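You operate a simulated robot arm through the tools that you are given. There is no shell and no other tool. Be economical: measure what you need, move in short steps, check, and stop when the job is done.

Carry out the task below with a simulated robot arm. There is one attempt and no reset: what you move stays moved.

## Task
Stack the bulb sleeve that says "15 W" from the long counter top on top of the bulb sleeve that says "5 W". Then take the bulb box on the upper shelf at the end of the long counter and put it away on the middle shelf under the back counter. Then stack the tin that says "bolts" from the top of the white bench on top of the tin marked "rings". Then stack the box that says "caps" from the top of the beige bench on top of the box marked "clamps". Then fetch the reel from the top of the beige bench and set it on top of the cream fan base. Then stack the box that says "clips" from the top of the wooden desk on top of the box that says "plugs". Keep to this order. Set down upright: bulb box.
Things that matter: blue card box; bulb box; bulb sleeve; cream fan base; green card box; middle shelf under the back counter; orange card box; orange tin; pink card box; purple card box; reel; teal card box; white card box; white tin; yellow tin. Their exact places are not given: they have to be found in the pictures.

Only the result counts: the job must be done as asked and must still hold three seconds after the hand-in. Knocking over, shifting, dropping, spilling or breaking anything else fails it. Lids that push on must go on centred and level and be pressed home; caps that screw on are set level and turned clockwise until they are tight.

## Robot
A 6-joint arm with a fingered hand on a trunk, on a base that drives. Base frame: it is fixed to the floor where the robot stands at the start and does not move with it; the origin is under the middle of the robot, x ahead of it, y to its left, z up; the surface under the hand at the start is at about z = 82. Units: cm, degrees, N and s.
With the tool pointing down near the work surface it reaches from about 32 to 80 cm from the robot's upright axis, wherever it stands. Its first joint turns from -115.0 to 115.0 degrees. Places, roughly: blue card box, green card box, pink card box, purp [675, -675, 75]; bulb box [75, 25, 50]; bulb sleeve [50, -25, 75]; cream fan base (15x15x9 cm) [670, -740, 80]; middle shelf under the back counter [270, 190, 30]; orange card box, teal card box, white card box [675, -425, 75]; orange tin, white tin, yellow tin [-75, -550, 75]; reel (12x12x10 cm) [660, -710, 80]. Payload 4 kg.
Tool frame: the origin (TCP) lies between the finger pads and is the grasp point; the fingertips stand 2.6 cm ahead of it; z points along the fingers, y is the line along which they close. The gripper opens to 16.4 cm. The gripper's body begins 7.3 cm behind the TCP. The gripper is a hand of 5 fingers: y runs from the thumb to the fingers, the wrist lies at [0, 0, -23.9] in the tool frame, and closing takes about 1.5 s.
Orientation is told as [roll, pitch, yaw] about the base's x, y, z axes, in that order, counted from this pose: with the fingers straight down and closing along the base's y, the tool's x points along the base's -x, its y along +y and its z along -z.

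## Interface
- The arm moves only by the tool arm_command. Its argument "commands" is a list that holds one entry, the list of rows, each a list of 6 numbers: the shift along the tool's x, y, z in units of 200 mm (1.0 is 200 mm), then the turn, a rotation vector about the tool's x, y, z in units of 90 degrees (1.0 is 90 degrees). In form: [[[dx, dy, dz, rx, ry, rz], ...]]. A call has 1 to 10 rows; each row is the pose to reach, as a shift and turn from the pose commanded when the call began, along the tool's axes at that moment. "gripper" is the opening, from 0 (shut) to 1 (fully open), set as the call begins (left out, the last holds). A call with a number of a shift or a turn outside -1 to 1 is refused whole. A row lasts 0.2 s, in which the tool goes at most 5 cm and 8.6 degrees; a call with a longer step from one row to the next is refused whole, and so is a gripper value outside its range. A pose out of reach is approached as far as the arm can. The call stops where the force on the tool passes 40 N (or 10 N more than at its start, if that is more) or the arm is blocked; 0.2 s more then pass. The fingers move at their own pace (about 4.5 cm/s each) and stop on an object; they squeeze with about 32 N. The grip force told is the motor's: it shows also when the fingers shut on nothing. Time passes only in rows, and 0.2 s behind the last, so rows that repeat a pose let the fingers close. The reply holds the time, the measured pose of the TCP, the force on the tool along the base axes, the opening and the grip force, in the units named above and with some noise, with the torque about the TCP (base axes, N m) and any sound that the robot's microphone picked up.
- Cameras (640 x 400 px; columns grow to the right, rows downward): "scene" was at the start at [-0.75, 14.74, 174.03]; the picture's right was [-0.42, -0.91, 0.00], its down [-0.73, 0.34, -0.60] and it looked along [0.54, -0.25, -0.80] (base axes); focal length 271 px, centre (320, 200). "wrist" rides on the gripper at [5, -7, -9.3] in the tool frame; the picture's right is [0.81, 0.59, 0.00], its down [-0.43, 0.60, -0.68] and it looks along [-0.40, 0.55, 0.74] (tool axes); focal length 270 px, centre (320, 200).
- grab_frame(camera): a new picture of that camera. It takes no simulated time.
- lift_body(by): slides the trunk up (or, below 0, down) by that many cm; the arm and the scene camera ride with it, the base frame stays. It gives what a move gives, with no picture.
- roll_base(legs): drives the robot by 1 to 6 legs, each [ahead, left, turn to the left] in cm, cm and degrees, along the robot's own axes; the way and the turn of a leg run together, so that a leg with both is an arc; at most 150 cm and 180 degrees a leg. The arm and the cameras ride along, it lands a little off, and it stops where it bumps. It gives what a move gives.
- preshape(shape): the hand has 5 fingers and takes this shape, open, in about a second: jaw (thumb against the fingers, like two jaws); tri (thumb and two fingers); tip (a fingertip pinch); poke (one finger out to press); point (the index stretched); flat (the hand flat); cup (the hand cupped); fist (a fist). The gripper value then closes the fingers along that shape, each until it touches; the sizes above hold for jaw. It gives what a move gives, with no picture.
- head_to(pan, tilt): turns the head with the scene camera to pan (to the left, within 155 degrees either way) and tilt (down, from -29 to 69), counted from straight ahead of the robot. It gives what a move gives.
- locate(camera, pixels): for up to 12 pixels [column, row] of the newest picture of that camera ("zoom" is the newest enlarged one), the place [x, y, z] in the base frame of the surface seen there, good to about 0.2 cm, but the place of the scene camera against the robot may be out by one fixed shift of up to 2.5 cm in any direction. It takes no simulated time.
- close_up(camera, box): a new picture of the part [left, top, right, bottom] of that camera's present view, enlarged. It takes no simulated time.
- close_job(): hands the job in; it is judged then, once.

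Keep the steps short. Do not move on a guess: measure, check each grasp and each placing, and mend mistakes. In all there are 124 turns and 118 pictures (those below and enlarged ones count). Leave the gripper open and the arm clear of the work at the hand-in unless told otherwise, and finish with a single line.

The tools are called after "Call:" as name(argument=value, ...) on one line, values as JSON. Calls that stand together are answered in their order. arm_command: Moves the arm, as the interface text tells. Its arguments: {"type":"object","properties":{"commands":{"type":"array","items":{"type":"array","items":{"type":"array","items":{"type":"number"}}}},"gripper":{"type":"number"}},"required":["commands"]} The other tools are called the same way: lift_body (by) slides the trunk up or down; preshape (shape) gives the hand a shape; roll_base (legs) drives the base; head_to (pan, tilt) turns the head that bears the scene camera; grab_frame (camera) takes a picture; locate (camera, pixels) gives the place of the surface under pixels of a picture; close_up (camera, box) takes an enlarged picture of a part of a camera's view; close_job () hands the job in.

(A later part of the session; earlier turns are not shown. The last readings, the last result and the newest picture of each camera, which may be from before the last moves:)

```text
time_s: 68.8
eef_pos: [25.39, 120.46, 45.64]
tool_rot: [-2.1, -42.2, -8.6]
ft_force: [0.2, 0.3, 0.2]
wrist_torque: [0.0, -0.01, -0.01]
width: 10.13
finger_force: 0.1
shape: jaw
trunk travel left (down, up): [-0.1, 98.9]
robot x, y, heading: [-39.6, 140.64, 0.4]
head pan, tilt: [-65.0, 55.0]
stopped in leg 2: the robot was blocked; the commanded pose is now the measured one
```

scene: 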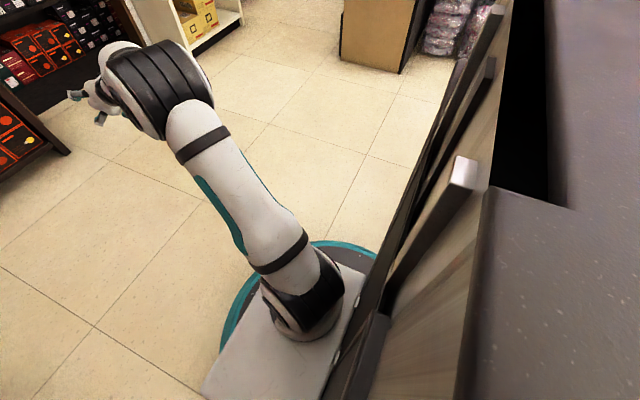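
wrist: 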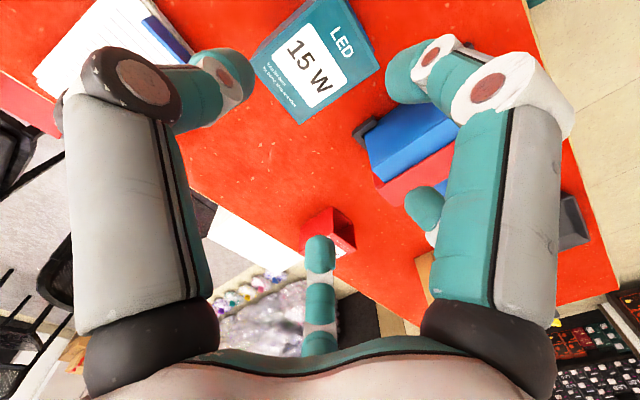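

The rear touched the shelves at x≈-40. I'll retract the hand 5 cm, move 1.5 cm ahead, then shift 90 cm right.

Call:
arm_command(commands=[[[0.09, 0, -0.08, 0, 0, 0], [0.185, 0, -0.168, 0, 0, 0]]])

Call:
roll_base(legs=[[2, 0, 0], [0, -88, 0]])

Call:
head_to(pan=-10, tilt=25)

Call:
grab_frame(camera="scene")

Call:
grab_frame(camera="wrist")

```text
time_s: 69.4
eef_pos: [20.24, 121.49, 45.43]
tool_rot: [-2.0, -42.1, -8.7]
ft_force: [-0.5, -1.1, -0.8]
wrist_torque: [-0.03, 0.0, -0.01]
width: 10.14
finger_force: 0.1
shape: jaw
trunk travel left (down, up): [-0.1, 98.9]
robot x, y, heading: [-39.28, 140.62, 0.7]
head pan, tilt: [-65.0, 55.0]
```

```text
time_s: 74.4
eef_pos: [25.83, 37.35, 45.57]
tool_rot: [-2.1, -42.2, -6.3]
ft_force: [0.2, 0.3, -0.2]
wrist_torque: [-0.01, -0.01, 0.0]
width: 10.13
finger_force: 0.0
shape: jaw
trunk travel left (down, up): [-0.1, 98.9]
robot x, y, heading: [-34.98, 53.64, 3.0]
head pan, tilt: [-65.0, 55.0]
```

```text
time_s: 75.6
eef_pos: [25.99, 37.44, 45.67]
tool_rot: [-2.1, -42.2, -6.2]
ft_force: [0.2, 0.6, 0.3]
wrist_torque: [-0.01, 0.01, 0.01]
width: 10.15
finger_force: 0.0
shape: jaw
trunk travel left (down, up): [-0.1, 98.9]
robot x, y, heading: [-34.84, 53.7, 3.0]
head pan, tilt: [-10.0, 25.0]
```

```text
89 pictures are left
```

scene: 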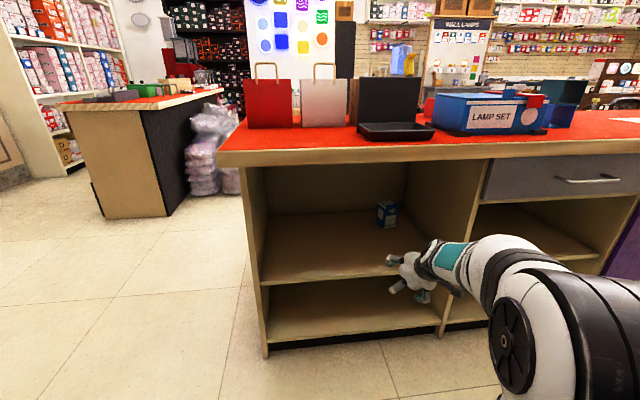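

```text
88 pictures are left
```

wrist: 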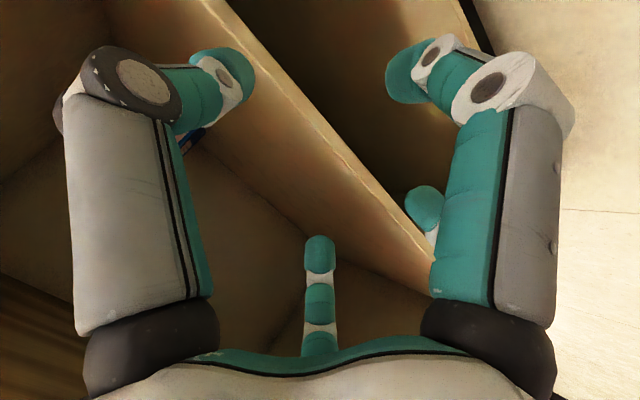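

Box seen at (386,214). I'll measure it and the bay edges from here.

Call:
close_up(camera="scene", box=[340, 180, 440, 242])

Call:
locate(camera="scene", pixels=[[378, 206], [394, 206], [379, 226], [396, 226], [387, 216], [340, 272], [440, 300], [470, 220], [258, 280], [350, 155], [255, 240], [437, 235]])

```text
6.40 times, centred on (390, 211) of scene
```

zoom: 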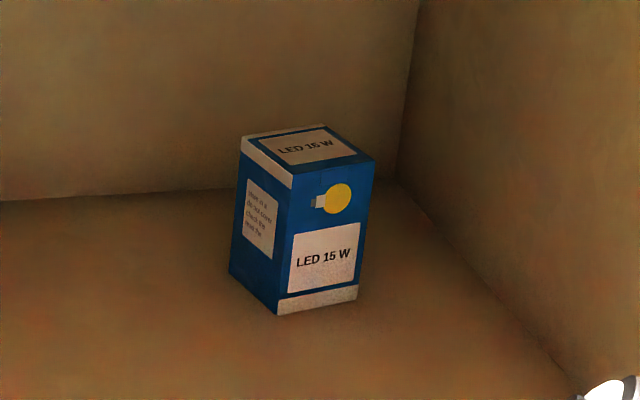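

```text
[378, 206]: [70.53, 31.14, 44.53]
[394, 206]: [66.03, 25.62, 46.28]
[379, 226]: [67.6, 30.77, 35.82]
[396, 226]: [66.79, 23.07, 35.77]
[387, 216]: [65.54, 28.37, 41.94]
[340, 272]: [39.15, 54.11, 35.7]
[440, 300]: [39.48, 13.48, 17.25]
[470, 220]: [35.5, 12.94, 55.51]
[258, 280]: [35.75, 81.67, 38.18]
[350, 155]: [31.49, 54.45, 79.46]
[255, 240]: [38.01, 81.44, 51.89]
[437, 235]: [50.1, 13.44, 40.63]
```

Call:
locate(camera="zoom", pixels=[[292, 177], [371, 158], [244, 139], [322, 127], [280, 311], [355, 298], [233, 272], [320, 230], [310, 150]])

```text
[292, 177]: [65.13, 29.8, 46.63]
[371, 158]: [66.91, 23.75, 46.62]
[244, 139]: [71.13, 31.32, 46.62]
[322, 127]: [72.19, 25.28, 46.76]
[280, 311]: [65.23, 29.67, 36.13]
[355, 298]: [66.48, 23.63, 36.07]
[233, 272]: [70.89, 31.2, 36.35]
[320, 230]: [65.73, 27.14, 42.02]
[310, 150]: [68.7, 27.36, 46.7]
```

The box is 6.1 cm square, 11 tall, centre about (68.8,27.5), turned ≈15°. Bay clear between y 13.4 and 81, opening up to z≈76. I'll open the fingers a bit more and drive ahead 20 cm.

Call:
arm_command(commands=[[[0, 0, 0, 0, 0, 0], [0, 0, 0, 0, 0, 0]]], gripper=0.72)

Call:
roll_base(legs=[[20, 0, 0]])

Call:
grab_frame(camera="scene")

```text
time_s: 76.2
eef_pos: [26.02, 37.35, 45.72]
tool_rot: [-2.2, -42.3, -6.3]
ft_force: [-0.1, -0.6, -0.2]
wrist_torque: [-0.03, -0.03, 0.04]
width: 11.77
finger_force: 0.1
shape: jaw
trunk travel left (down, up): [-0.1, 98.9]
robot x, y, heading: [-34.79, 53.84, 3.0]
head pan, tilt: [-10.0, 25.0]
```

```text
time_s: 77.8
eef_pos: [45.32, 38.51, 45.58]
tool_rot: [-2.1, -42.2, -6.2]
ft_force: [-0.5, -0.5, -0.7]
wrist_torque: [-0.01, -0.01, 0.01]
width: 11.74
finger_force: 0.1
shape: jaw
trunk travel left (down, up): [-0.1, 98.9]
robot x, y, heading: [-15.23, 54.54, 3.1]
head pan, tilt: [-10.0, 25.0]
```

```text
86 pictures are left
```

scene: 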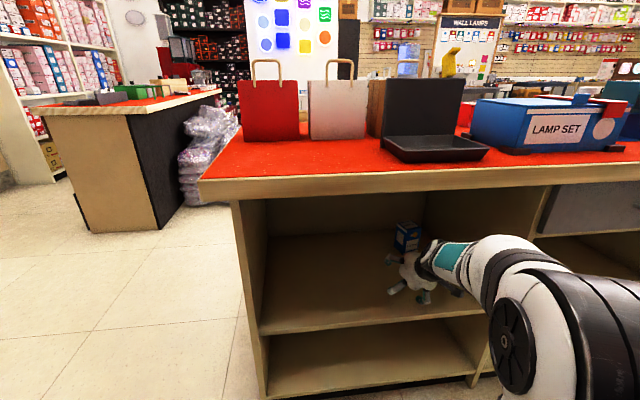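

Hand is inside the bay, clear. Now turn the hand about the vertical to point along the box's own direction (yaw ≈ +13°).

Call:
arm_command(commands=[[[0, 0, 0, -0.054, 0, -0.052], [0, 0, 0, -0.109, 0, -0.105], [0, 0, 0, -0.163, 0, -0.157], [0, 0, 0, -0.163, 0, -0.157]]])

Call:
grab_frame(camera="wrist")

```text
time_s: 78.8
eef_pos: [45.26, 38.44, 45.53]
tool_rot: [-0.1, -42.0, 12.7]
ft_force: [-0.2, -0.1, 1.1]
wrist_torque: [0.0, 0.04, -0.01]
width: 11.76
finger_force: 0.0
shape: jaw
trunk travel left (down, up): [-0.1, 98.9]
robot x, y, heading: [-15.17, 54.96, 3.0]
head pan, tilt: [-10.0, 25.0]
```

```text
85 pictures are left
```

wrist: 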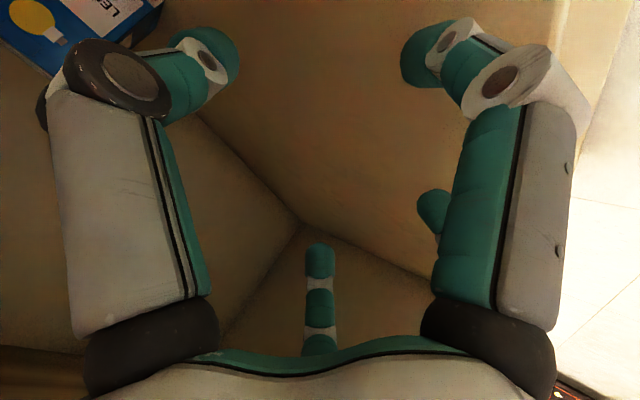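

Box appears at the upper left in the wrist view, as expected. Move to a pre-grasp about 9 cm short of the box centre, flattening the hand.

Call:
arm_command(commands=[[[-0.094, -0.197, 0.11, 0, -0.045, 0], [-0.189, -0.395, 0.22, 0, -0.09, 0], [-0.283, -0.592, 0.33, 0, -0.134, 0], [-0.378, -0.79, 0.44, 0, -0.178, 0], [-0.378, -0.79, 0.44, 0, -0.178, 0]]])

Call:
grab_frame(camera="wrist")

Call:
grab_frame(camera="scene")

```text
time_s: 80.0
eef_pos: [64.39, 25.69, 47.91]
tool_rot: [2.2, -55.6, 10.9]
ft_force: [1.5, 2.2, 0.7]
wrist_torque: [-0.09, 0.1, -0.1]
width: 11.8
finger_force: 0.1
shape: jaw
out of reach, approached as far as the arm can: row 1, 2, 3, 4, 5
trunk travel left (down, up): [-0.1, 98.9]
robot x, y, heading: [-15.18, 55.17, 3.4]
head pan, tilt: [-10.0, 25.0]
stopped in row 5: the force on the tool passed its limit at 41 N (the readings are from after the stop); the commanded pose is now the measured one
```

```text
84 pictures are left
```

wrist: 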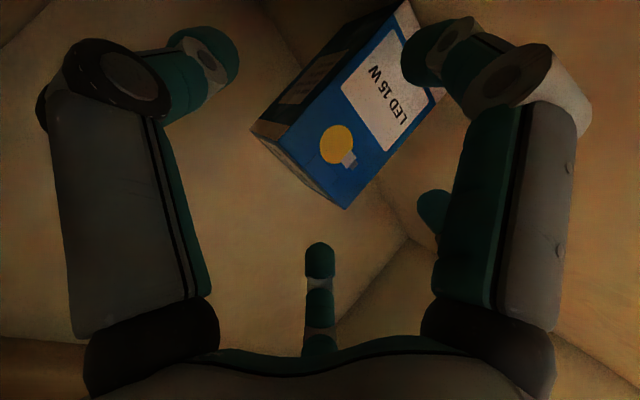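

```text
83 pictures are left
```

scene: 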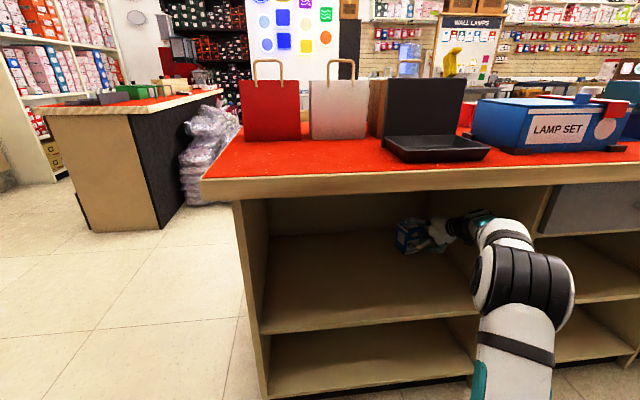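

A contact stopped the move at (64.4,25.7,47.9). I'll measure the box with the wrist view to see if it was shifted, and enlarge the scene.

Call:
close_up(camera="scene", box=[370, 180, 530, 280])

Call:
locate(camera="wrist", pixels=[[280, 135], [255, 122], [344, 205], [405, 5], [395, 15], [435, 110], [340, 170], [300, 165], [265, 110], [360, 20], [420, 260], [560, 290]])

```text
4.00 times, centred on (450, 230) of scene
```

zoom: 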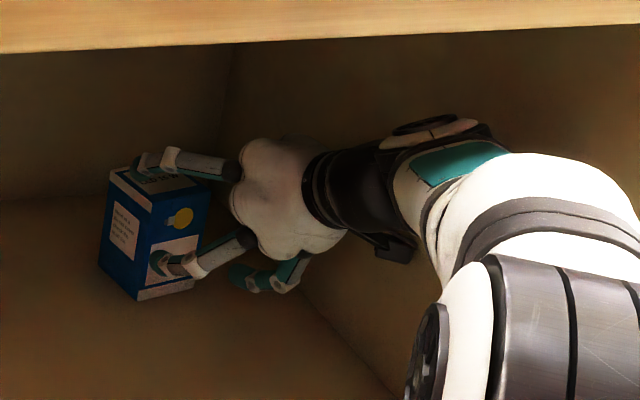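

```text
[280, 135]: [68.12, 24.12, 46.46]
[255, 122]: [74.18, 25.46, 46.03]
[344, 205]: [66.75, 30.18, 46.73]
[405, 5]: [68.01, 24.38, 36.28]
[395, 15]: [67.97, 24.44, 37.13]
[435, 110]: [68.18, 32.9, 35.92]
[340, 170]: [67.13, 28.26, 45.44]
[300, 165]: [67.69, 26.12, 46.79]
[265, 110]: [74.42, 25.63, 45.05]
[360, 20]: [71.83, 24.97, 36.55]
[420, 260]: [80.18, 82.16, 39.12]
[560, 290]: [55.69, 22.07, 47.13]
```

Call:
locate(camera="zoom", pixels=[[137, 297], [101, 260], [193, 284], [152, 211], [112, 175], [209, 192]])

```text
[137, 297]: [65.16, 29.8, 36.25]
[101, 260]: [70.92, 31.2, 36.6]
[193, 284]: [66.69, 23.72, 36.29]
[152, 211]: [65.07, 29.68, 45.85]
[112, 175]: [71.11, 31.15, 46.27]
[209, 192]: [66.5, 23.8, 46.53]
```

The box hasn't moved and is upright; the wrist view puts its centre at about (70.4,27.9) (scene camera reads ~1.4 cm short in x). The hand was probably at a joint limit/near the divider because the arm came in slantwise. I'll back out 20 cm and re-approach from further right.

Call:
roll_base(legs=[[-20, 3, 0]])

Call:
grab_frame(camera="scene")

```text
time_s: 81.6
eef_pos: [44.28, 27.71, 47.82]
tool_rot: [2.3, -55.6, 10.8]
ft_force: [0.5, 0.2, -0.2]
wrist_torque: [0.04, -0.01, -0.01]
width: 11.78
finger_force: 0.1
shape: jaw
trunk travel left (down, up): [-0.1, 98.9]
robot x, y, heading: [-35.62, 56.81, 3.0]
head pan, tilt: [-10.0, 25.0]
```

```text
81 pictures are left
```

scene: 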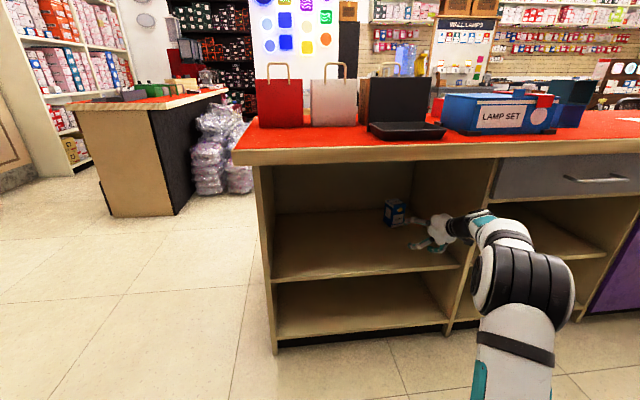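

Shift the hand 20 cm left in the bay, straightening its yaw, then strafe the base 18 cm right.

Call:
arm_command(commands=[[[-0.026, 0.245, 0.039, 0.025, 0, 0.012], [-0.053, 0.49, 0.078, 0.05, 0, 0.025], [-0.08, 0.735, 0.117, 0.075, 0, 0.037], [-0.106, 0.98, 0.155, 0.099, 0, 0.05], [-0.106, 0.98, 0.155, 0.099, 0, 0.05]]])

Call:
roll_base(legs=[[0, -18, 0]])

```text
time_s: 82.8
eef_pos: [43.51, 47.24, 48.48]
tool_rot: [-0.1, -55.6, 2.9]
ft_force: [0.3, 0.3, 1.0]
wrist_torque: [0.01, 0.0, -0.03]
width: 11.79
finger_force: 0.0
shape: jaw
trunk travel left (down, up): [-0.1, 98.9]
robot x, y, heading: [-35.33, 56.67, 3.2]
head pan, tilt: [-10.0, 25.0]
```

```text
time_s: 84.3
eef_pos: [44.78, 29.23, 48.46]
tool_rot: [-0.1, -55.6, 3.0]
ft_force: [-0.4, -0.3, -0.1]
wrist_torque: [-0.02, -0.01, -0.02]
width: 11.79
finger_force: 0.1
shape: jaw
trunk travel left (down, up): [-0.1, 98.9]
robot x, y, heading: [-34.36, 38.92, 3.4]
head pan, tilt: [-10.0, 25.0]
```

Now lower the TCP to z≈43 and yaw a bit toward the box's angle, still short of the box.

Call:
arm_command(commands=[[[0.11, 0, 0.076, -0.037, 0, -0.025], [0.223, 0, 0.153, -0.073, 0, -0.05], [0.223, 0, 0.153, -0.073, 0, -0.05]]])

Call:
grab_frame(camera="wrist")

```text
time_s: 85.2
eef_pos: [46.39, 29.34, 44.95]
tool_rot: [0.3, -54.2, 10.3]
ft_force: [-0.5, 0.1, -0.5]
wrist_torque: [0.02, -0.02, 0.04]
width: 11.8
finger_force: 0.1
shape: jaw
out of reach, approached as far as the arm can: row 1, 2, 3
trunk travel left (down, up): [-0.1, 98.9]
robot x, y, heading: [-34.9, 38.62, 2.9]
head pan, tilt: [-10.0, 25.0]
```

```text
80 pictures are left
```

wrist: 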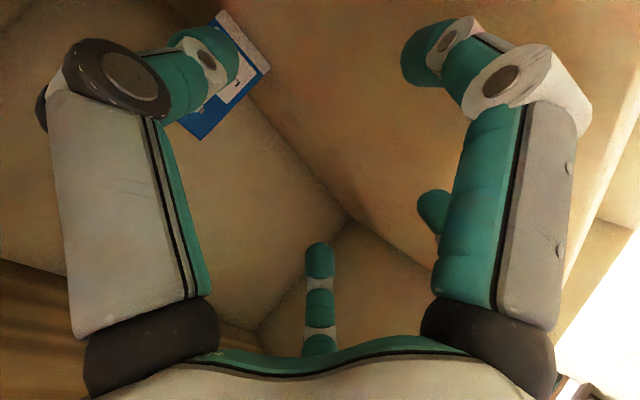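

Call:
arm_command(commands=[[[0.04, 0, 0.03, 0, 0.04, 0], [0.09, 0, 0.065, 0, 0.08, 0], [0.09, 0, 0.065, 0, 0.08, 0]]])

```text
time_s: 86.0
eef_pos: [46.41, 29.15, 42.71]
tool_rot: [-0.1, -48.3, 10.9]
ft_force: [-0.9, 0.9, -0.1]
wrist_torque: [0.0, 0.04, 0.01]
width: 11.77
finger_force: 0.0
shape: jaw
trunk travel left (down, up): [-0.1, 98.9]
robot x, y, heading: [-34.35, 39.22, 3.1]
head pan, tilt: [-10.0, 25.0]
```

Reachable. Drive the base so the TCP comes to about (60.5,26.0).

Call:
roll_base(legs=[[13.9, -3.9, 0]])

Call:
grab_frame(camera="wrist")

```text
time_s: 87.3
eef_pos: [60.12, 26.09, 42.81]
tool_rot: [-0.1, -48.4, 10.8]
ft_force: [-0.2, 0.8, 0.5]
wrist_torque: [-0.05, 0.06, 0.0]
width: 11.77
finger_force: 0.1
shape: jaw
trunk travel left (down, up): [-0.1, 98.9]
robot x, y, heading: [-20.93, 35.7, 3.1]
head pan, tilt: [-10.0, 25.0]
```

```text
79 pictures are left
```

wrist: 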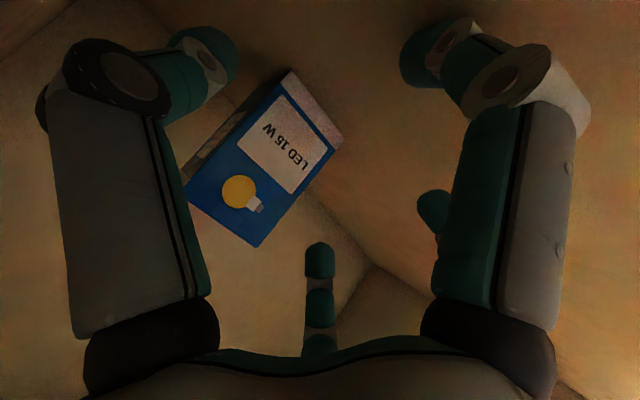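

Call:
locate(camera="wrist", pixels=[[255, 243], [192, 190], [290, 75], [338, 140], [280, 90], [255, 190], [360, 330], [400, 285], [220, 160], [300, 215]])

```text
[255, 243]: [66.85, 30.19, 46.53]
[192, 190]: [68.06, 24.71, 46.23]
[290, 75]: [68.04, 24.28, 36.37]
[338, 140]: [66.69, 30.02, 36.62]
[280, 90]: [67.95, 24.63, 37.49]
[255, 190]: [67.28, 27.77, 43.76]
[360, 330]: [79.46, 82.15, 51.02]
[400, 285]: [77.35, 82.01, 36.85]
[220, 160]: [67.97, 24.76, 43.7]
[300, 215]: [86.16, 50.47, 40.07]
```

Consistent: box centre (70.4,27.9). Advance 10.2 cm along its axis by base.

Call:
roll_base(legs=[[6, 0.75, 0]])

Call:
grab_frame(camera="wrist")

```text
time_s: 88.2
eef_pos: [65.96, 27.12, 42.77]
tool_rot: [-0.1, -48.4, 10.8]
ft_force: [-1.5, 0.2, 0.7]
wrist_torque: [-0.04, 0.04, -0.01]
width: 11.77
finger_force: 0.0
shape: jaw
trunk travel left (down, up): [-0.1, 98.9]
robot x, y, heading: [-15.22, 36.75, 3.2]
head pan, tilt: [-10.0, 25.0]
```

```text
78 pictures are left
```

wrist: 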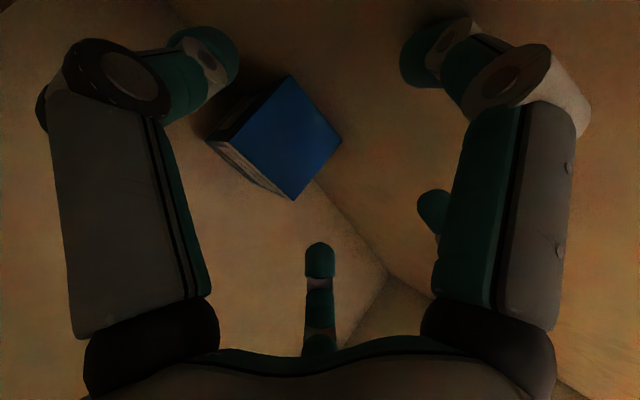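

The view changed: now a plain blue square face shows. I'll check whether the box tipped.

Call:
locate(camera="wrist", pixels=[[290, 195], [240, 150], [290, 80], [338, 140], [215, 142], [275, 180], [285, 140]])

Call:
close_up(camera="scene", box=[370, 180, 530, 280])

```text
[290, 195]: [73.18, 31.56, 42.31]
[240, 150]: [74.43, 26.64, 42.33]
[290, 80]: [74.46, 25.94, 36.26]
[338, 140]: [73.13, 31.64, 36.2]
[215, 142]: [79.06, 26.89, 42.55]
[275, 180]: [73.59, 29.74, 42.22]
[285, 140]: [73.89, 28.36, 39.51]
```

```text
4.00 times, centred on (450, 230) of scene
```

zoom: 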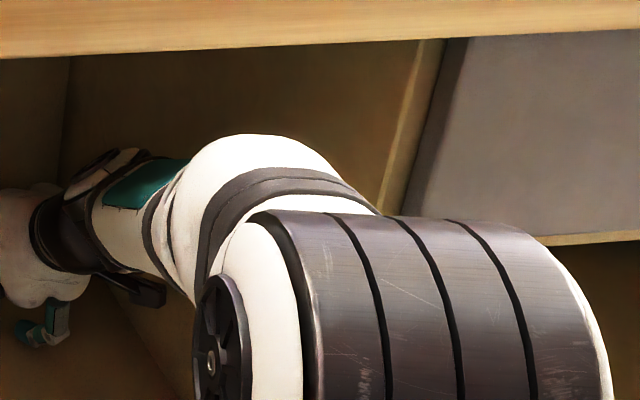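

The box tipped onto its back (near end now at x≈73.8, z 36–42.3, axis along +x, yaw 13°): a finger caught its corner because the opening was too narrow. I'll mend: open fully, pick it as it lies, then re-stand it on the counter top. Open fully and advance toward (77.5,29.6).

Call:
arm_command(commands=[[[0, 0, 0, 0, 0, 0], [0, 0, 0, 0, 0, 0], [0, 0, 0, 0, 0, 0]]], gripper=1)

Call:
roll_base(legs=[[6, 1.0, 0]])

Call:
grab_frame(camera="wrist")

```text
time_s: 89.0
eef_pos: [66.03, 27.11, 43.32]
tool_rot: [-0.4, -48.9, 10.8]
ft_force: [-9.4, 1.4, 24.8]
wrist_torque: [-0.49, 1.27, -0.25]
width: 16.26
finger_force: 0.0
shape: jaw
trunk travel left (down, up): [-0.1, 98.9]
robot x, y, heading: [-14.8, 37.02, 3.4]
head pan, tilt: [-10.0, 25.0]
```

```text
time_s: 90.0
eef_pos: [71.97, 28.5, 42.87]
tool_rot: [-0.2, -48.3, 10.8]
ft_force: [0.7, -1.5, 15.2]
wrist_torque: [-0.54, 0.17, 0.01]
width: 16.29
finger_force: 0.1
shape: jaw
trunk travel left (down, up): [-0.1, 98.9]
robot x, y, heading: [-8.86, 38.46, 3.0]
head pan, tilt: [-10.0, 25.0]
```

```text
76 pictures are left
```

wrist: 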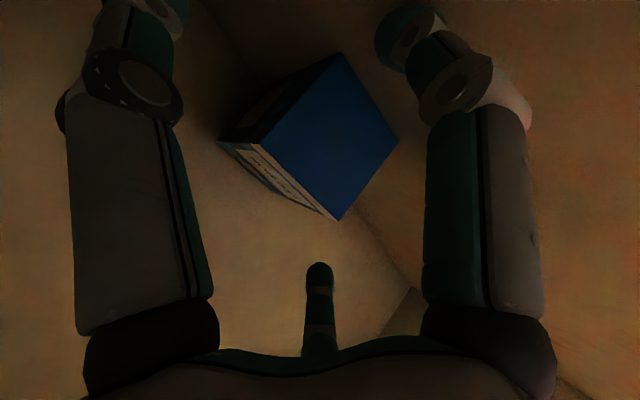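

A finger presses on the shelf (15 N up). Raise the TCP 1.5 cm and re-measure the box.

Call:
arm_command(commands=[[[-0.056, 0, -0.05, 0, 0, 0], [-0.056, 0, -0.05, 0, 0, 0]]])

Call:
grab_frame(camera="wrist")

Call:
locate(camera="wrist", pixels=[[338, 210], [262, 148], [338, 60], [392, 138], [330, 140], [280, 175], [425, 180]])

```text
time_s: 90.6
eef_pos: [71.86, 28.49, 44.28]
tool_rot: [-0.1, -48.3, 10.8]
ft_force: [0.5, 0.2, 2.8]
wrist_torque: [-0.12, 0.05, 0.02]
width: 16.39
finger_force: 0.1
shape: jaw
trunk travel left (down, up): [-0.1, 98.9]
robot x, y, heading: [-8.81, 38.48, 3.3]
head pan, tilt: [-10.0, 25.0]
```

```text
75 pictures are left
```

wrist: 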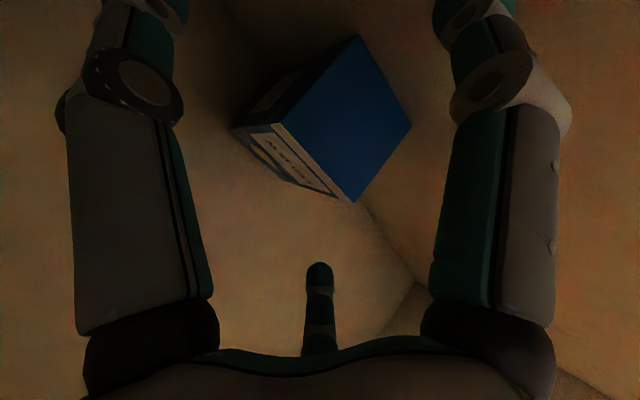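

```text
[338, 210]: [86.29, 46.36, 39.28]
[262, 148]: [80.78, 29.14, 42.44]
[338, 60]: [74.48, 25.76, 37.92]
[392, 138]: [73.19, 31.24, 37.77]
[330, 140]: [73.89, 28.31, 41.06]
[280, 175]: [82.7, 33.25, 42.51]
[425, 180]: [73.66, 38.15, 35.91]
```

The lower fingers reach the shelf at this tilt; a steeper hand will fit better. Rotate pitch from −48° to −28° in place.

Call:
arm_command(commands=[[[0, 0, 0, 0, 0.075, 0], [0, 0, 0, 0, 0.15, 0], [0, 0, 0, 0, 0.222, 0], [0, 0, 0, 0, 0.222, 0]]])

Call:
grab_frame(camera="wrist")

Call:
grab_frame(camera="scene")

```text
time_s: 91.6
eef_pos: [71.99, 28.5, 44.22]
tool_rot: [-0.1, -28.3, 10.7]
ft_force: [-0.3, -0.4, -0.4]
wrist_torque: [-0.01, 0.0, -0.03]
width: 16.39
finger_force: 0.0
shape: jaw
trunk travel left (down, up): [-0.1, 98.9]
robot x, y, heading: [-8.5, 38.02, 3.2]
head pan, tilt: [-10.0, 25.0]
```

```text
74 pictures are left
```

wrist: 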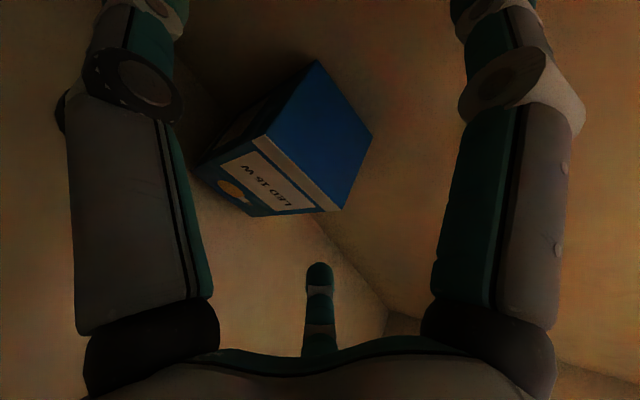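

```text
73 pictures are left
```

scene: 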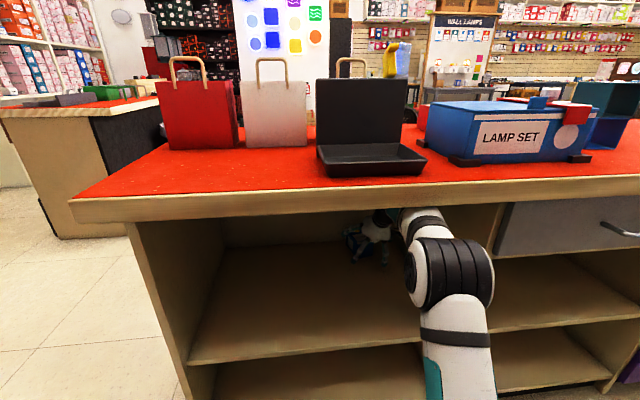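

Clear. Drive 6.3 cm ahead so the TCP is over the lying box, then lower 3 cm.

Call:
roll_base(legs=[[6.3, 0.95, 0]])

Call:
arm_command(commands=[[[0.035, 0, 0.066, 0, 0, 0], [0.071, 0, 0.132, 0, 0, 0], [0.071, 0, 0.132, 0, 0, 0]]])

Call:
grab_frame(camera="wrist")

```text
time_s: 92.6
eef_pos: [78.37, 29.73, 44.28]
tool_rot: [0.0, -28.3, 10.7]
ft_force: [-8.9, -0.8, -2.6]
wrist_torque: [0.03, 0.06, -0.17]
width: 16.33
finger_force: 0.1
shape: jaw
trunk travel left (down, up): [-0.1, 98.9]
robot x, y, heading: [-2.71, 39.49, 3.3]
head pan, tilt: [-10.0, 25.0]
```

```text
time_s: 93.3
eef_pos: [78.46, 29.66, 42.64]
tool_rot: [-0.5, -29.2, 10.9]
ft_force: [-12.5, -0.1, 18.0]
wrist_torque: [-0.68, 1.66, -0.32]
width: 16.29
finger_force: 0.1
shape: jaw
trunk travel left (down, up): [-0.1, 98.9]
robot x, y, heading: [-2.49, 39.49, 3.4]
head pan, tilt: [-10.0, 25.0]
stopped in row 3: the force on the tool passed its limit at 43 N (the readings are from after the stop); the commanded pose is now the measured one
```

```text
72 pictures are left
```

wrist: 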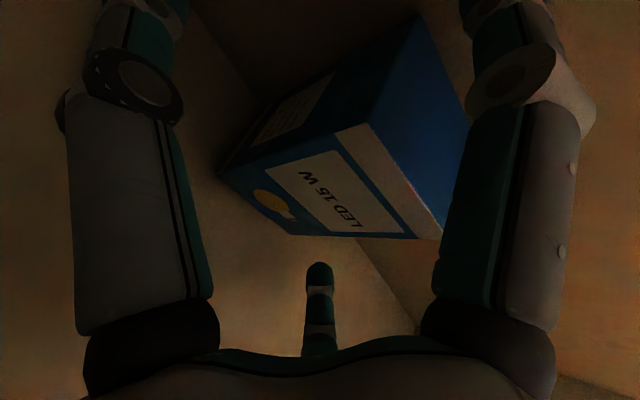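

A finger touches the back wall/shelf. Back off 1.5 cm, narrow the hand to about 10 cm, then look.

Call:
arm_command(commands=[[[0.066, 0, -0.046, 0, 0, 0], [0.066, 0, -0.046, 0, 0, 0], [0.066, 0, -0.046, 0, 0, 0], [0.066, 0, -0.046, 0, 0, 0], [0.066, 0, -0.046, 0, 0, 0]]], gripper=0.6)

Call:
arm_command(commands=[[[0.012, 0, 0.022, 0, 0, 0], [0.024, 0, 0.044, 0, 0, 0], [0.035, 0, 0.066, 0, 0, 0], [0.035, 0, 0.066, 0, 0, 0]]])

Call:
grab_frame(camera="wrist")

```text
time_s: 94.5
eef_pos: [76.93, 29.4, 42.47]
tool_rot: [-0.5, -28.9, 10.9]
ft_force: [-1.0, 0.1, 0.1]
wrist_torque: [-0.01, 0.02, -0.01]
width: 9.89
finger_force: 0.0
shape: jaw
trunk travel left (down, up): [-0.1, 98.9]
robot x, y, heading: [-2.44, 39.0, 3.2]
head pan, tilt: [-10.0, 25.0]
```

```text
time_s: 95.5
eef_pos: [76.96, 29.43, 41.11]
tool_rot: [-0.5, -29.1, 11.0]
ft_force: [-2.5, 1.2, 19.1]
wrist_torque: [-0.18, -1.46, 0.13]
width: 10.19
finger_force: 0.2
shape: jaw
trunk travel left (down, up): [-0.1, 98.9]
robot x, y, heading: [-2.47, 39.54, 3.2]
head pan, tilt: [-10.0, 25.0]
```

```text
71 pictures are left
```

wrist: 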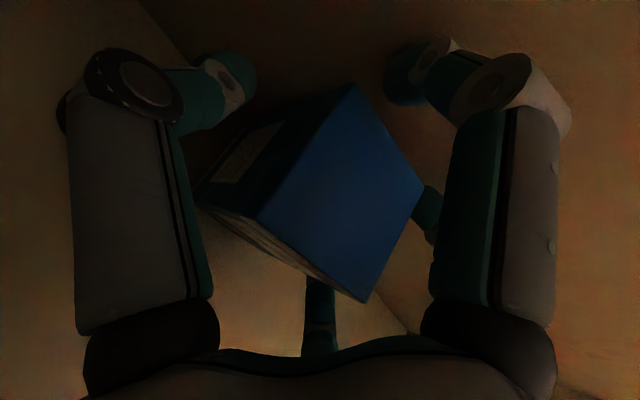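

Call:
locate(camera="wrist", pixels=[[353, 90], [420, 185], [362, 295], [262, 210], [205, 205], [330, 200], [240, 215], [340, 295]])

```text
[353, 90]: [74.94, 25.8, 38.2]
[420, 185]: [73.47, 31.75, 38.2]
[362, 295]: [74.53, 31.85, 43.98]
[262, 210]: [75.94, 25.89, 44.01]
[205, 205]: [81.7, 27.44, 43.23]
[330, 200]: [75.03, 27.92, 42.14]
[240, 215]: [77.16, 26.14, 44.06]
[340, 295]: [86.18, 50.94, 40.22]
```

The near end is raised slightly, apparently on a fingertip. I'll ease up 0.7 cm and then close.

Call:
arm_command(commands=[[[-0.018, 0, -0.033, 0, 0, 0], [-0.018, 0, -0.033, 0, 0, 0]]])

Call:
arm_command(commands=[[[0, 0, 0, 0, 0, 0], [0, 0, 0, 0, 0, 0], [0, 0, 0, 0, 0, 0], [0, 0, 0, 0, 0, 0], [0, 0, 0, 0, 0, 0], [0, 0, 0, 0, 0, 0], [0, 0, 0, 0, 0, 0], [0, 0, 0, 0, 0, 0]]], gripper=0)

Call:
grab_frame(camera="wrist")

```text
time_s: 96.1
eef_pos: [76.93, 29.37, 41.62]
tool_rot: [-0.4, -29.1, 10.8]
ft_force: [-2.3, 0.4, 12.5]
wrist_torque: [-0.14, -0.9, 0.03]
width: 10.1
finger_force: 0.1
shape: jaw
trunk travel left (down, up): [-0.1, 98.9]
robot x, y, heading: [-2.57, 39.37, 3.3]
head pan, tilt: [-10.0, 25.0]
```

```text
time_s: 97.9
eef_pos: [77.03, 29.32, 41.76]
tool_rot: [-0.4, -28.9, 10.8]
ft_force: [-7.5, 2.4, 10.2]
wrist_torque: [-0.07, -1.06, 0.05]
width: 7.46
finger_force: 32.1
shape: jaw
trunk travel left (down, up): [-0.1, 98.9]
robot x, y, heading: [-2.03, 39.55, 3.2]
head pan, tilt: [-10.0, 25.0]
```

```text
70 pictures are left
```

wrist: 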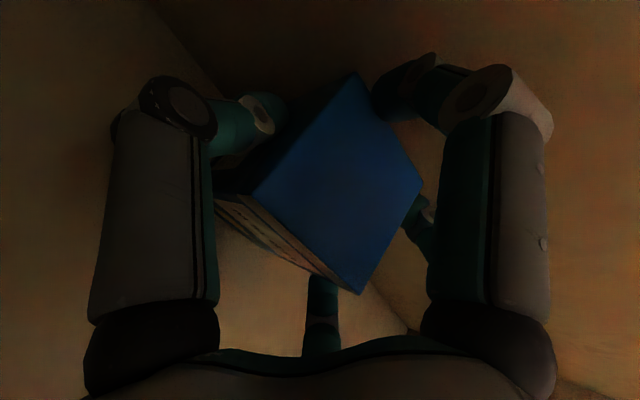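

Gripped at 7.5 cm. Lift 3 cm and look.

Call:
arm_command(commands=[[[-0.035, 0, -0.066, 0, 0, 0], [-0.07, 0, -0.132, 0, 0, 0], [-0.07, 0, -0.132, 0, 0, 0]]])

Call:
grab_frame(camera="wrist")

Call:
close_up(camera="scene", box=[300, 180, 500, 305])

```text
time_s: 98.7
eef_pos: [76.76, 29.47, 43.12]
tool_rot: [0.2, -27.8, 10.6]
ft_force: [-21.8, 0.0, 1.9]
wrist_torque: [-0.06, 0.05, -0.34]
width: 6.91
finger_force: 31.6
shape: jaw
trunk travel left (down, up): [-0.1, 98.9]
robot x, y, heading: [-2.46, 39.62, 3.1]
head pan, tilt: [-10.0, 25.0]
```

```text
69 pictures are left
```

wrist: 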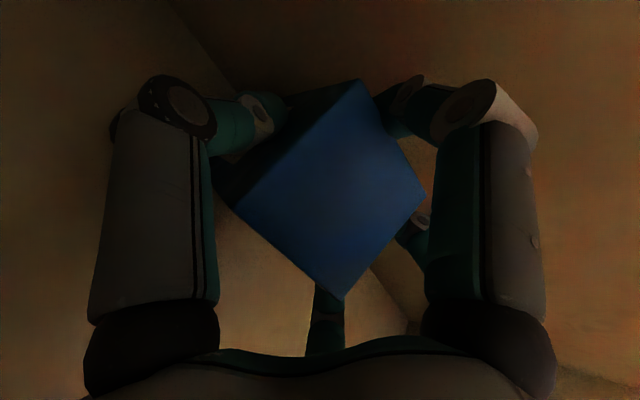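

```text
3.20 times, centred on (400, 242) of scene
```

zoom: 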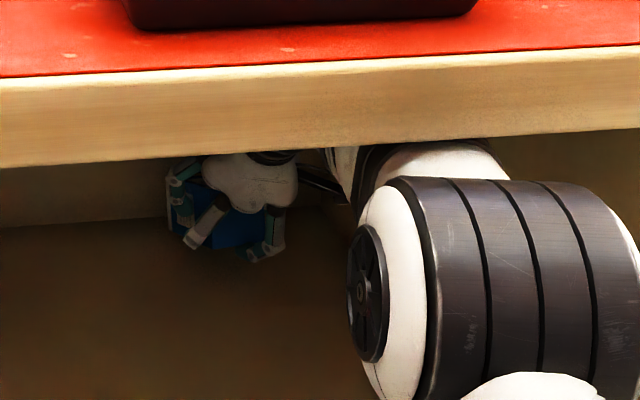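

The box is held but its far end presses the back wall. Back the base out 5 cm and look.

Call:
roll_base(legs=[[-6, 0, 0]])

Call:
grab_frame(camera="wrist")

Call:
locate(camera="wrist", pixels=[[353, 90], [415, 195], [342, 290], [245, 210], [225, 195], [330, 200]])

```text
time_s: 99.6
eef_pos: [71.2, 29.45, 43.45]
tool_rot: [-0.1, -28.0, 10.9]
ft_force: [3.5, 2.0, 6.2]
wrist_torque: [0.06, -0.62, 0.22]
width: 6.77
finger_force: 31.8
shape: jaw
trunk travel left (down, up): [-0.1, 98.9]
robot x, y, heading: [-8.35, 39.12, 3.4]
head pan, tilt: [-10.0, 25.0]
```

```text
67 pictures are left
```

wrist: 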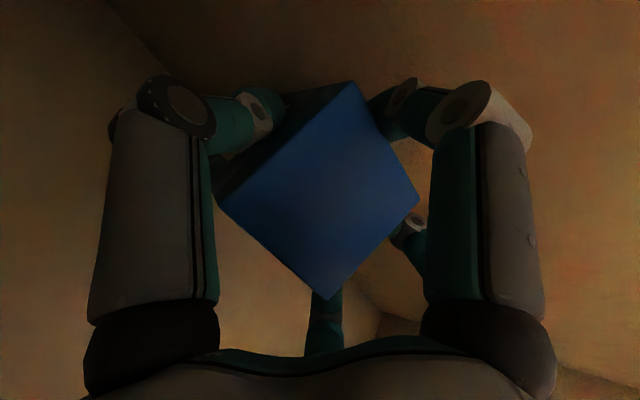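

```text
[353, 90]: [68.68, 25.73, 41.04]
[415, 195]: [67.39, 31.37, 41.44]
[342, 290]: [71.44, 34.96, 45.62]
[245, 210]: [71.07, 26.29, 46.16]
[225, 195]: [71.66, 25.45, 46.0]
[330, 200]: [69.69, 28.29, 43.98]
```

The box is held firmly, its top end dipping 25° away from me. Plan: take it out, lay it on the free front-left corner of the counter top, regrip it so I can turn it upright. Drive back 28 cm.

Call:
roll_base(legs=[[-27, 1.5, 0]])

Call:
arm_command(commands=[[[0.15, 0, -0.1, 0, 0, 0], [0.3, 0, -0.2, 0, 0, 0], [0.45, 0, -0.3, 0, 0, 0], [0.6, 0, -0.4, 0, 0, 0], [0.75, 0, -0.45, 0, 0, 0], [0.9, 0, -0.49, 0, 0, 0], [0.95, 0, -0.51, 0, 0, 0]]])

Call:
grab_frame(camera="scene")

```text
time_s: 101.5
eef_pos: [43.46, 29.78, 44.35]
tool_rot: [-0.2, -28.6, 11.2]
ft_force: [-2.2, 1.2, 18.2]
wrist_torque: [-0.26, -0.84, 0.08]
width: 6.49
finger_force: 32.2
shape: jaw
trunk travel left (down, up): [-0.1, 98.9]
robot x, y, heading: [-35.62, 39.21, 3.9]
head pan, tilt: [-10.0, 25.0]
```

```text
time_s: 103.1
eef_pos: [22.43, 25.51, 44.09]
tool_rot: [-0.1, -28.5, 11.1]
ft_force: [-0.2, 0.6, -1.9]
wrist_torque: [0.03, 0.06, -0.01]
width: 6.44
finger_force: 31.7
shape: jaw
trunk travel left (down, up): [-0.1, 98.9]
robot x, y, heading: [-35.62, 38.96, 3.4]
head pan, tilt: [-10.0, 25.0]
```

```text
66 pictures are left
```

scene: 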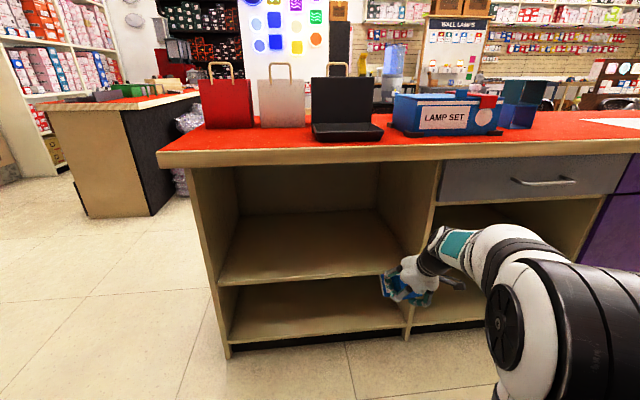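

Out with the box. Now look at how it sits in the hand.

Call:
grab_frame(camera="wrist")

Call:
close_up(camera="scene", box=[350, 215, 510, 315])

Call:
locate(camera="wrist", pixels=[[353, 95], [410, 195], [335, 285], [250, 210], [330, 200], [225, 192]])

```text
65 pictures are left
```

wrist: 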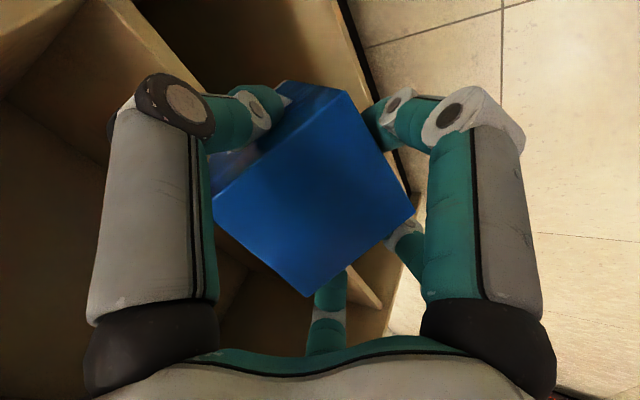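

```text
4.00 times, centred on (430, 265) of scene
```

zoom: 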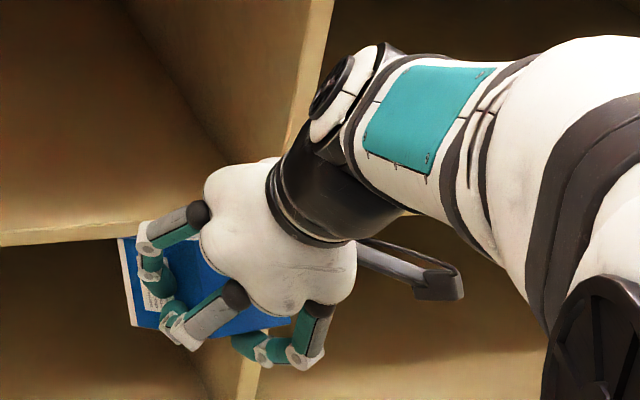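

```text
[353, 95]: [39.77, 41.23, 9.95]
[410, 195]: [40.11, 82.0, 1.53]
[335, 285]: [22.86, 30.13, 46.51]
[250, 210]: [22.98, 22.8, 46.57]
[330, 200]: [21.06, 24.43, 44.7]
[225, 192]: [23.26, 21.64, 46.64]
```

Call:
locate(camera="wrist", pixels=[[345, 110], [405, 203], [308, 288], [222, 198], [310, 195], [300, 92]])

```text
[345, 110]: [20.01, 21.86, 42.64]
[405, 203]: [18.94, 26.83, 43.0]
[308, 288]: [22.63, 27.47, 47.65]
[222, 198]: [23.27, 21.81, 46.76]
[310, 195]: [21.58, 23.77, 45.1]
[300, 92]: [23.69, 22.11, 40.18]
```

The box hangs with its top end 38° down-forward, gripped near its bottom end. Retract 6 cm, raise trunk 45, raise the hand 12 more and tilt to −45°.

Call:
arm_command(commands=[[[0.132, 0, -0.071, 0, 0, 0], [0.264, 0, -0.142, 0, 0, 0]]])

Call:
lift_body(by=40)

Call:
lift_body(by=15)

Call:
arm_command(commands=[[[-0.05, 0, -0.1, 0, 0, 0], [-0.1, 0, -0.2, 0, 0, 0], [-0.15, 0, -0.29, 0, 0, 0], [-0.15, 0, -0.29, 0, -0.06, 0], [-0.15, 0, -0.29, 0, -0.12, 0], [-0.15, 0, -0.29, 0, -0.18, 0], [-0.15, 0, -0.29, 0, -0.18, 0]]])

Call:
grab_frame(camera="scene")

```text
time_s: 103.7
eef_pos: [16.57, 24.41, 44.06]
tool_rot: [-0.1, -28.5, 11.2]
ft_force: [0.6, -0.6, -1.5]
wrist_torque: [0.01, 0.01, 0.01]
width: 6.48
finger_force: 31.9
shape: jaw
trunk travel left (down, up): [-0.1, 98.9]
robot x, y, heading: [-35.7, 39.34, 3.7]
head pan, tilt: [-10.0, 25.0]
```

```text
time_s: 107.6
eef_pos: [16.55, 24.46, 84.1]
tool_rot: [-0.1, -28.5, 11.2]
ft_force: [-0.1, -0.5, -0.7]
wrist_torque: [-0.01, 0.01, 0.0]
width: 6.45
finger_force: 31.5
shape: jaw
trunk travel left (down, up): [-40.1, 58.9]
robot x, y, heading: [-35.5, 38.68, 3.7]
head pan, tilt: [-10.0, 25.0]
```

```text
time_s: 109.3
eef_pos: [16.53, 24.51, 99.11]
tool_rot: [0.0, -28.5, 11.2]
ft_force: [1.1, -0.2, -0.8]
wrist_torque: [-0.04, 0.03, -0.01]
width: 6.47
finger_force: 31.7
shape: jaw
trunk travel left (down, up): [-55.1, 43.9]
robot x, y, heading: [-35.55, 39.26, 3.5]
head pan, tilt: [-10.0, 25.0]
```

```text
time_s: 110.9
eef_pos: [16.44, 24.54, 105.61]
tool_rot: [-0.2, -44.7, 11.2]
ft_force: [0.0, 0.1, -0.1]
wrist_torque: [0.0, 0.02, 0.01]
width: 6.46
finger_force: 31.9
shape: jaw
trunk travel left (down, up): [-55.1, 43.9]
robot x, y, heading: [-35.99, 38.95, 3.7]
head pan, tilt: [-10.0, 25.0]
```

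```text
63 pictures are left
```

scene: 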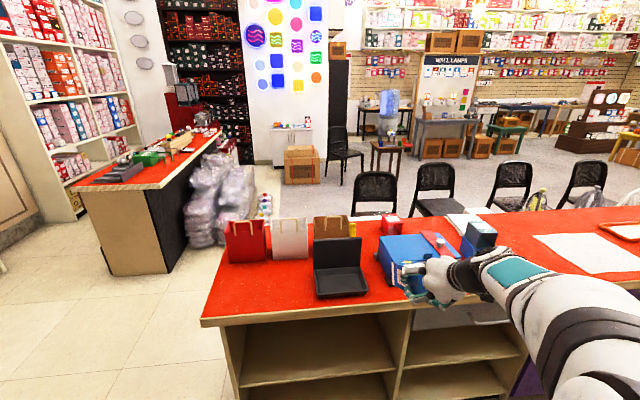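

The counter's front-left corner (around pixel 250,285) is free. I'll measure its bounds.

Call:
locate(camera="scene", pixels=[[215, 305], [230, 258], [265, 260], [310, 255], [316, 296], [314, 265], [260, 285], [300, 310]])

```text
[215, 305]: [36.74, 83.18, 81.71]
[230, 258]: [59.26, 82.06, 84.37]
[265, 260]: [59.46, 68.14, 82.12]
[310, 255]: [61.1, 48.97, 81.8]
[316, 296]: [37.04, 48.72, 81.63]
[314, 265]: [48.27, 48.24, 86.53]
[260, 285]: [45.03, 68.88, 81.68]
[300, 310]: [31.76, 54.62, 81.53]
```

Call:
roll_base(legs=[[0, 38.8, 0], [27.2, 0, 0]])

Call:
head_to(pan=-15, tilt=40)

Call:
grab_frame(camera="scene")

Call:
grab_frame(camera="wrist")

```text
time_s: 114.8
eef_pos: [40.85, 63.65, 105.77]
tool_rot: [-0.2, -44.6, 11.1]
ft_force: [0.0, -0.2, -0.9]
wrist_torque: [0.01, 0.01, -0.01]
width: 6.47
finger_force: 32.2
shape: jaw
trunk travel left (down, up): [-55.1, 43.9]
robot x, y, heading: [-11.4, 78.52, 3.5]
head pan, tilt: [-10.0, 25.0]
```

```text
time_s: 115.6
eef_pos: [40.78, 63.76, 105.67]
tool_rot: [-0.1, -44.8, 11.0]
ft_force: [-0.3, 0.1, -0.3]
wrist_torque: [-0.03, 0.03, 0.02]
width: 6.48
finger_force: 31.9
shape: jaw
trunk travel left (down, up): [-55.1, 43.9]
robot x, y, heading: [-11.16, 78.06, 3.2]
head pan, tilt: [-15.0, 40.0]
```

```text
62 pictures are left
```

scene: 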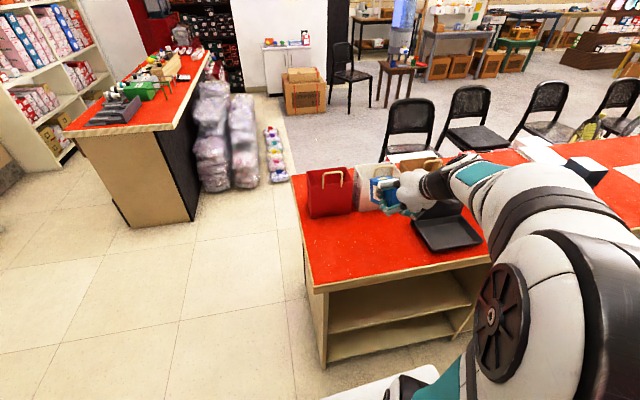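

```text
61 pictures are left
```

wrist: 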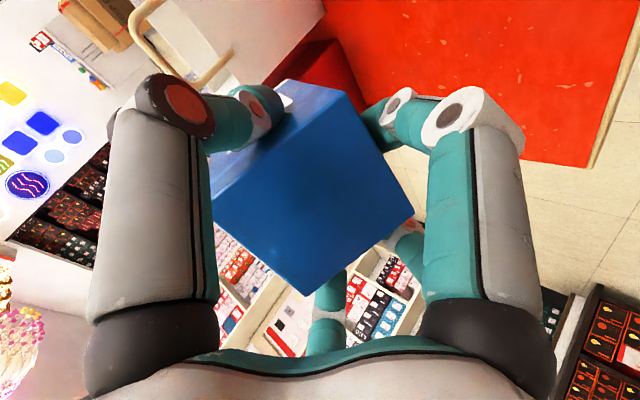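

Lower 15.5 cm, then creep to contact.

Call:
arm_command(commands=[[[0.14, 0, 0.14, 0, 0, 0], [0.28, 0, 0.28, 0, 0, 0], [0.42, 0, 0.42, 0, 0, 0], [0.545, 0, 0.55, 0, 0, 0], [0.545, 0, 0.55, 0, 0, 0]]])

Call:
arm_command(commands=[[[0.012, 0, 0.012, 0, 0, 0], [0.024, 0, 0.024, 0, 0, 0], [0.036, 0, 0.036, 0, 0, 0], [0.048, 0, 0.048, 0, 0, 0], [0.06, 0, 0.06, 0, 0, 0], [0.072, 0, 0.072, 0, 0, 0]]])

Call:
grab_frame(camera="scene")

```text
time_s: 116.8
eef_pos: [42.46, 66.12, 97.38]
tool_rot: [0.0, -41.6, 9.7]
ft_force: [-0.4, -0.1, -1.8]
wrist_torque: [-0.01, 0.02, 0.0]
width: 6.44
finger_force: 31.8
shape: jaw
out of reach, approached as far as the arm can: row 1, 2, 3, 4, 5
trunk travel left (down, up): [-55.1, 43.9]
robot x, y, heading: [-11.04, 78.64, 3.2]
head pan, tilt: [-15.0, 40.0]
```

```text
time_s: 118.2
eef_pos: [43.22, 66.53, 96.47]
tool_rot: [0.2, -41.1, 9.4]
ft_force: [0.5, 0.6, 0.3]
wrist_torque: [-0.01, 0.02, 0.02]
width: 6.46
finger_force: 32.1
shape: jaw
out of reach, approached as far as the arm can: row 3, 4, 5, 6
trunk travel left (down, up): [-55.1, 43.9]
robot x, y, heading: [-11.26, 78.79, 3.6]
head pan, tilt: [-15.0, 40.0]
```

```text
60 pictures are left
```

scene: 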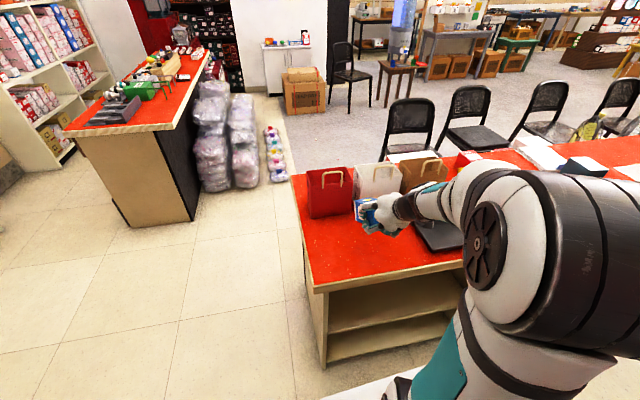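

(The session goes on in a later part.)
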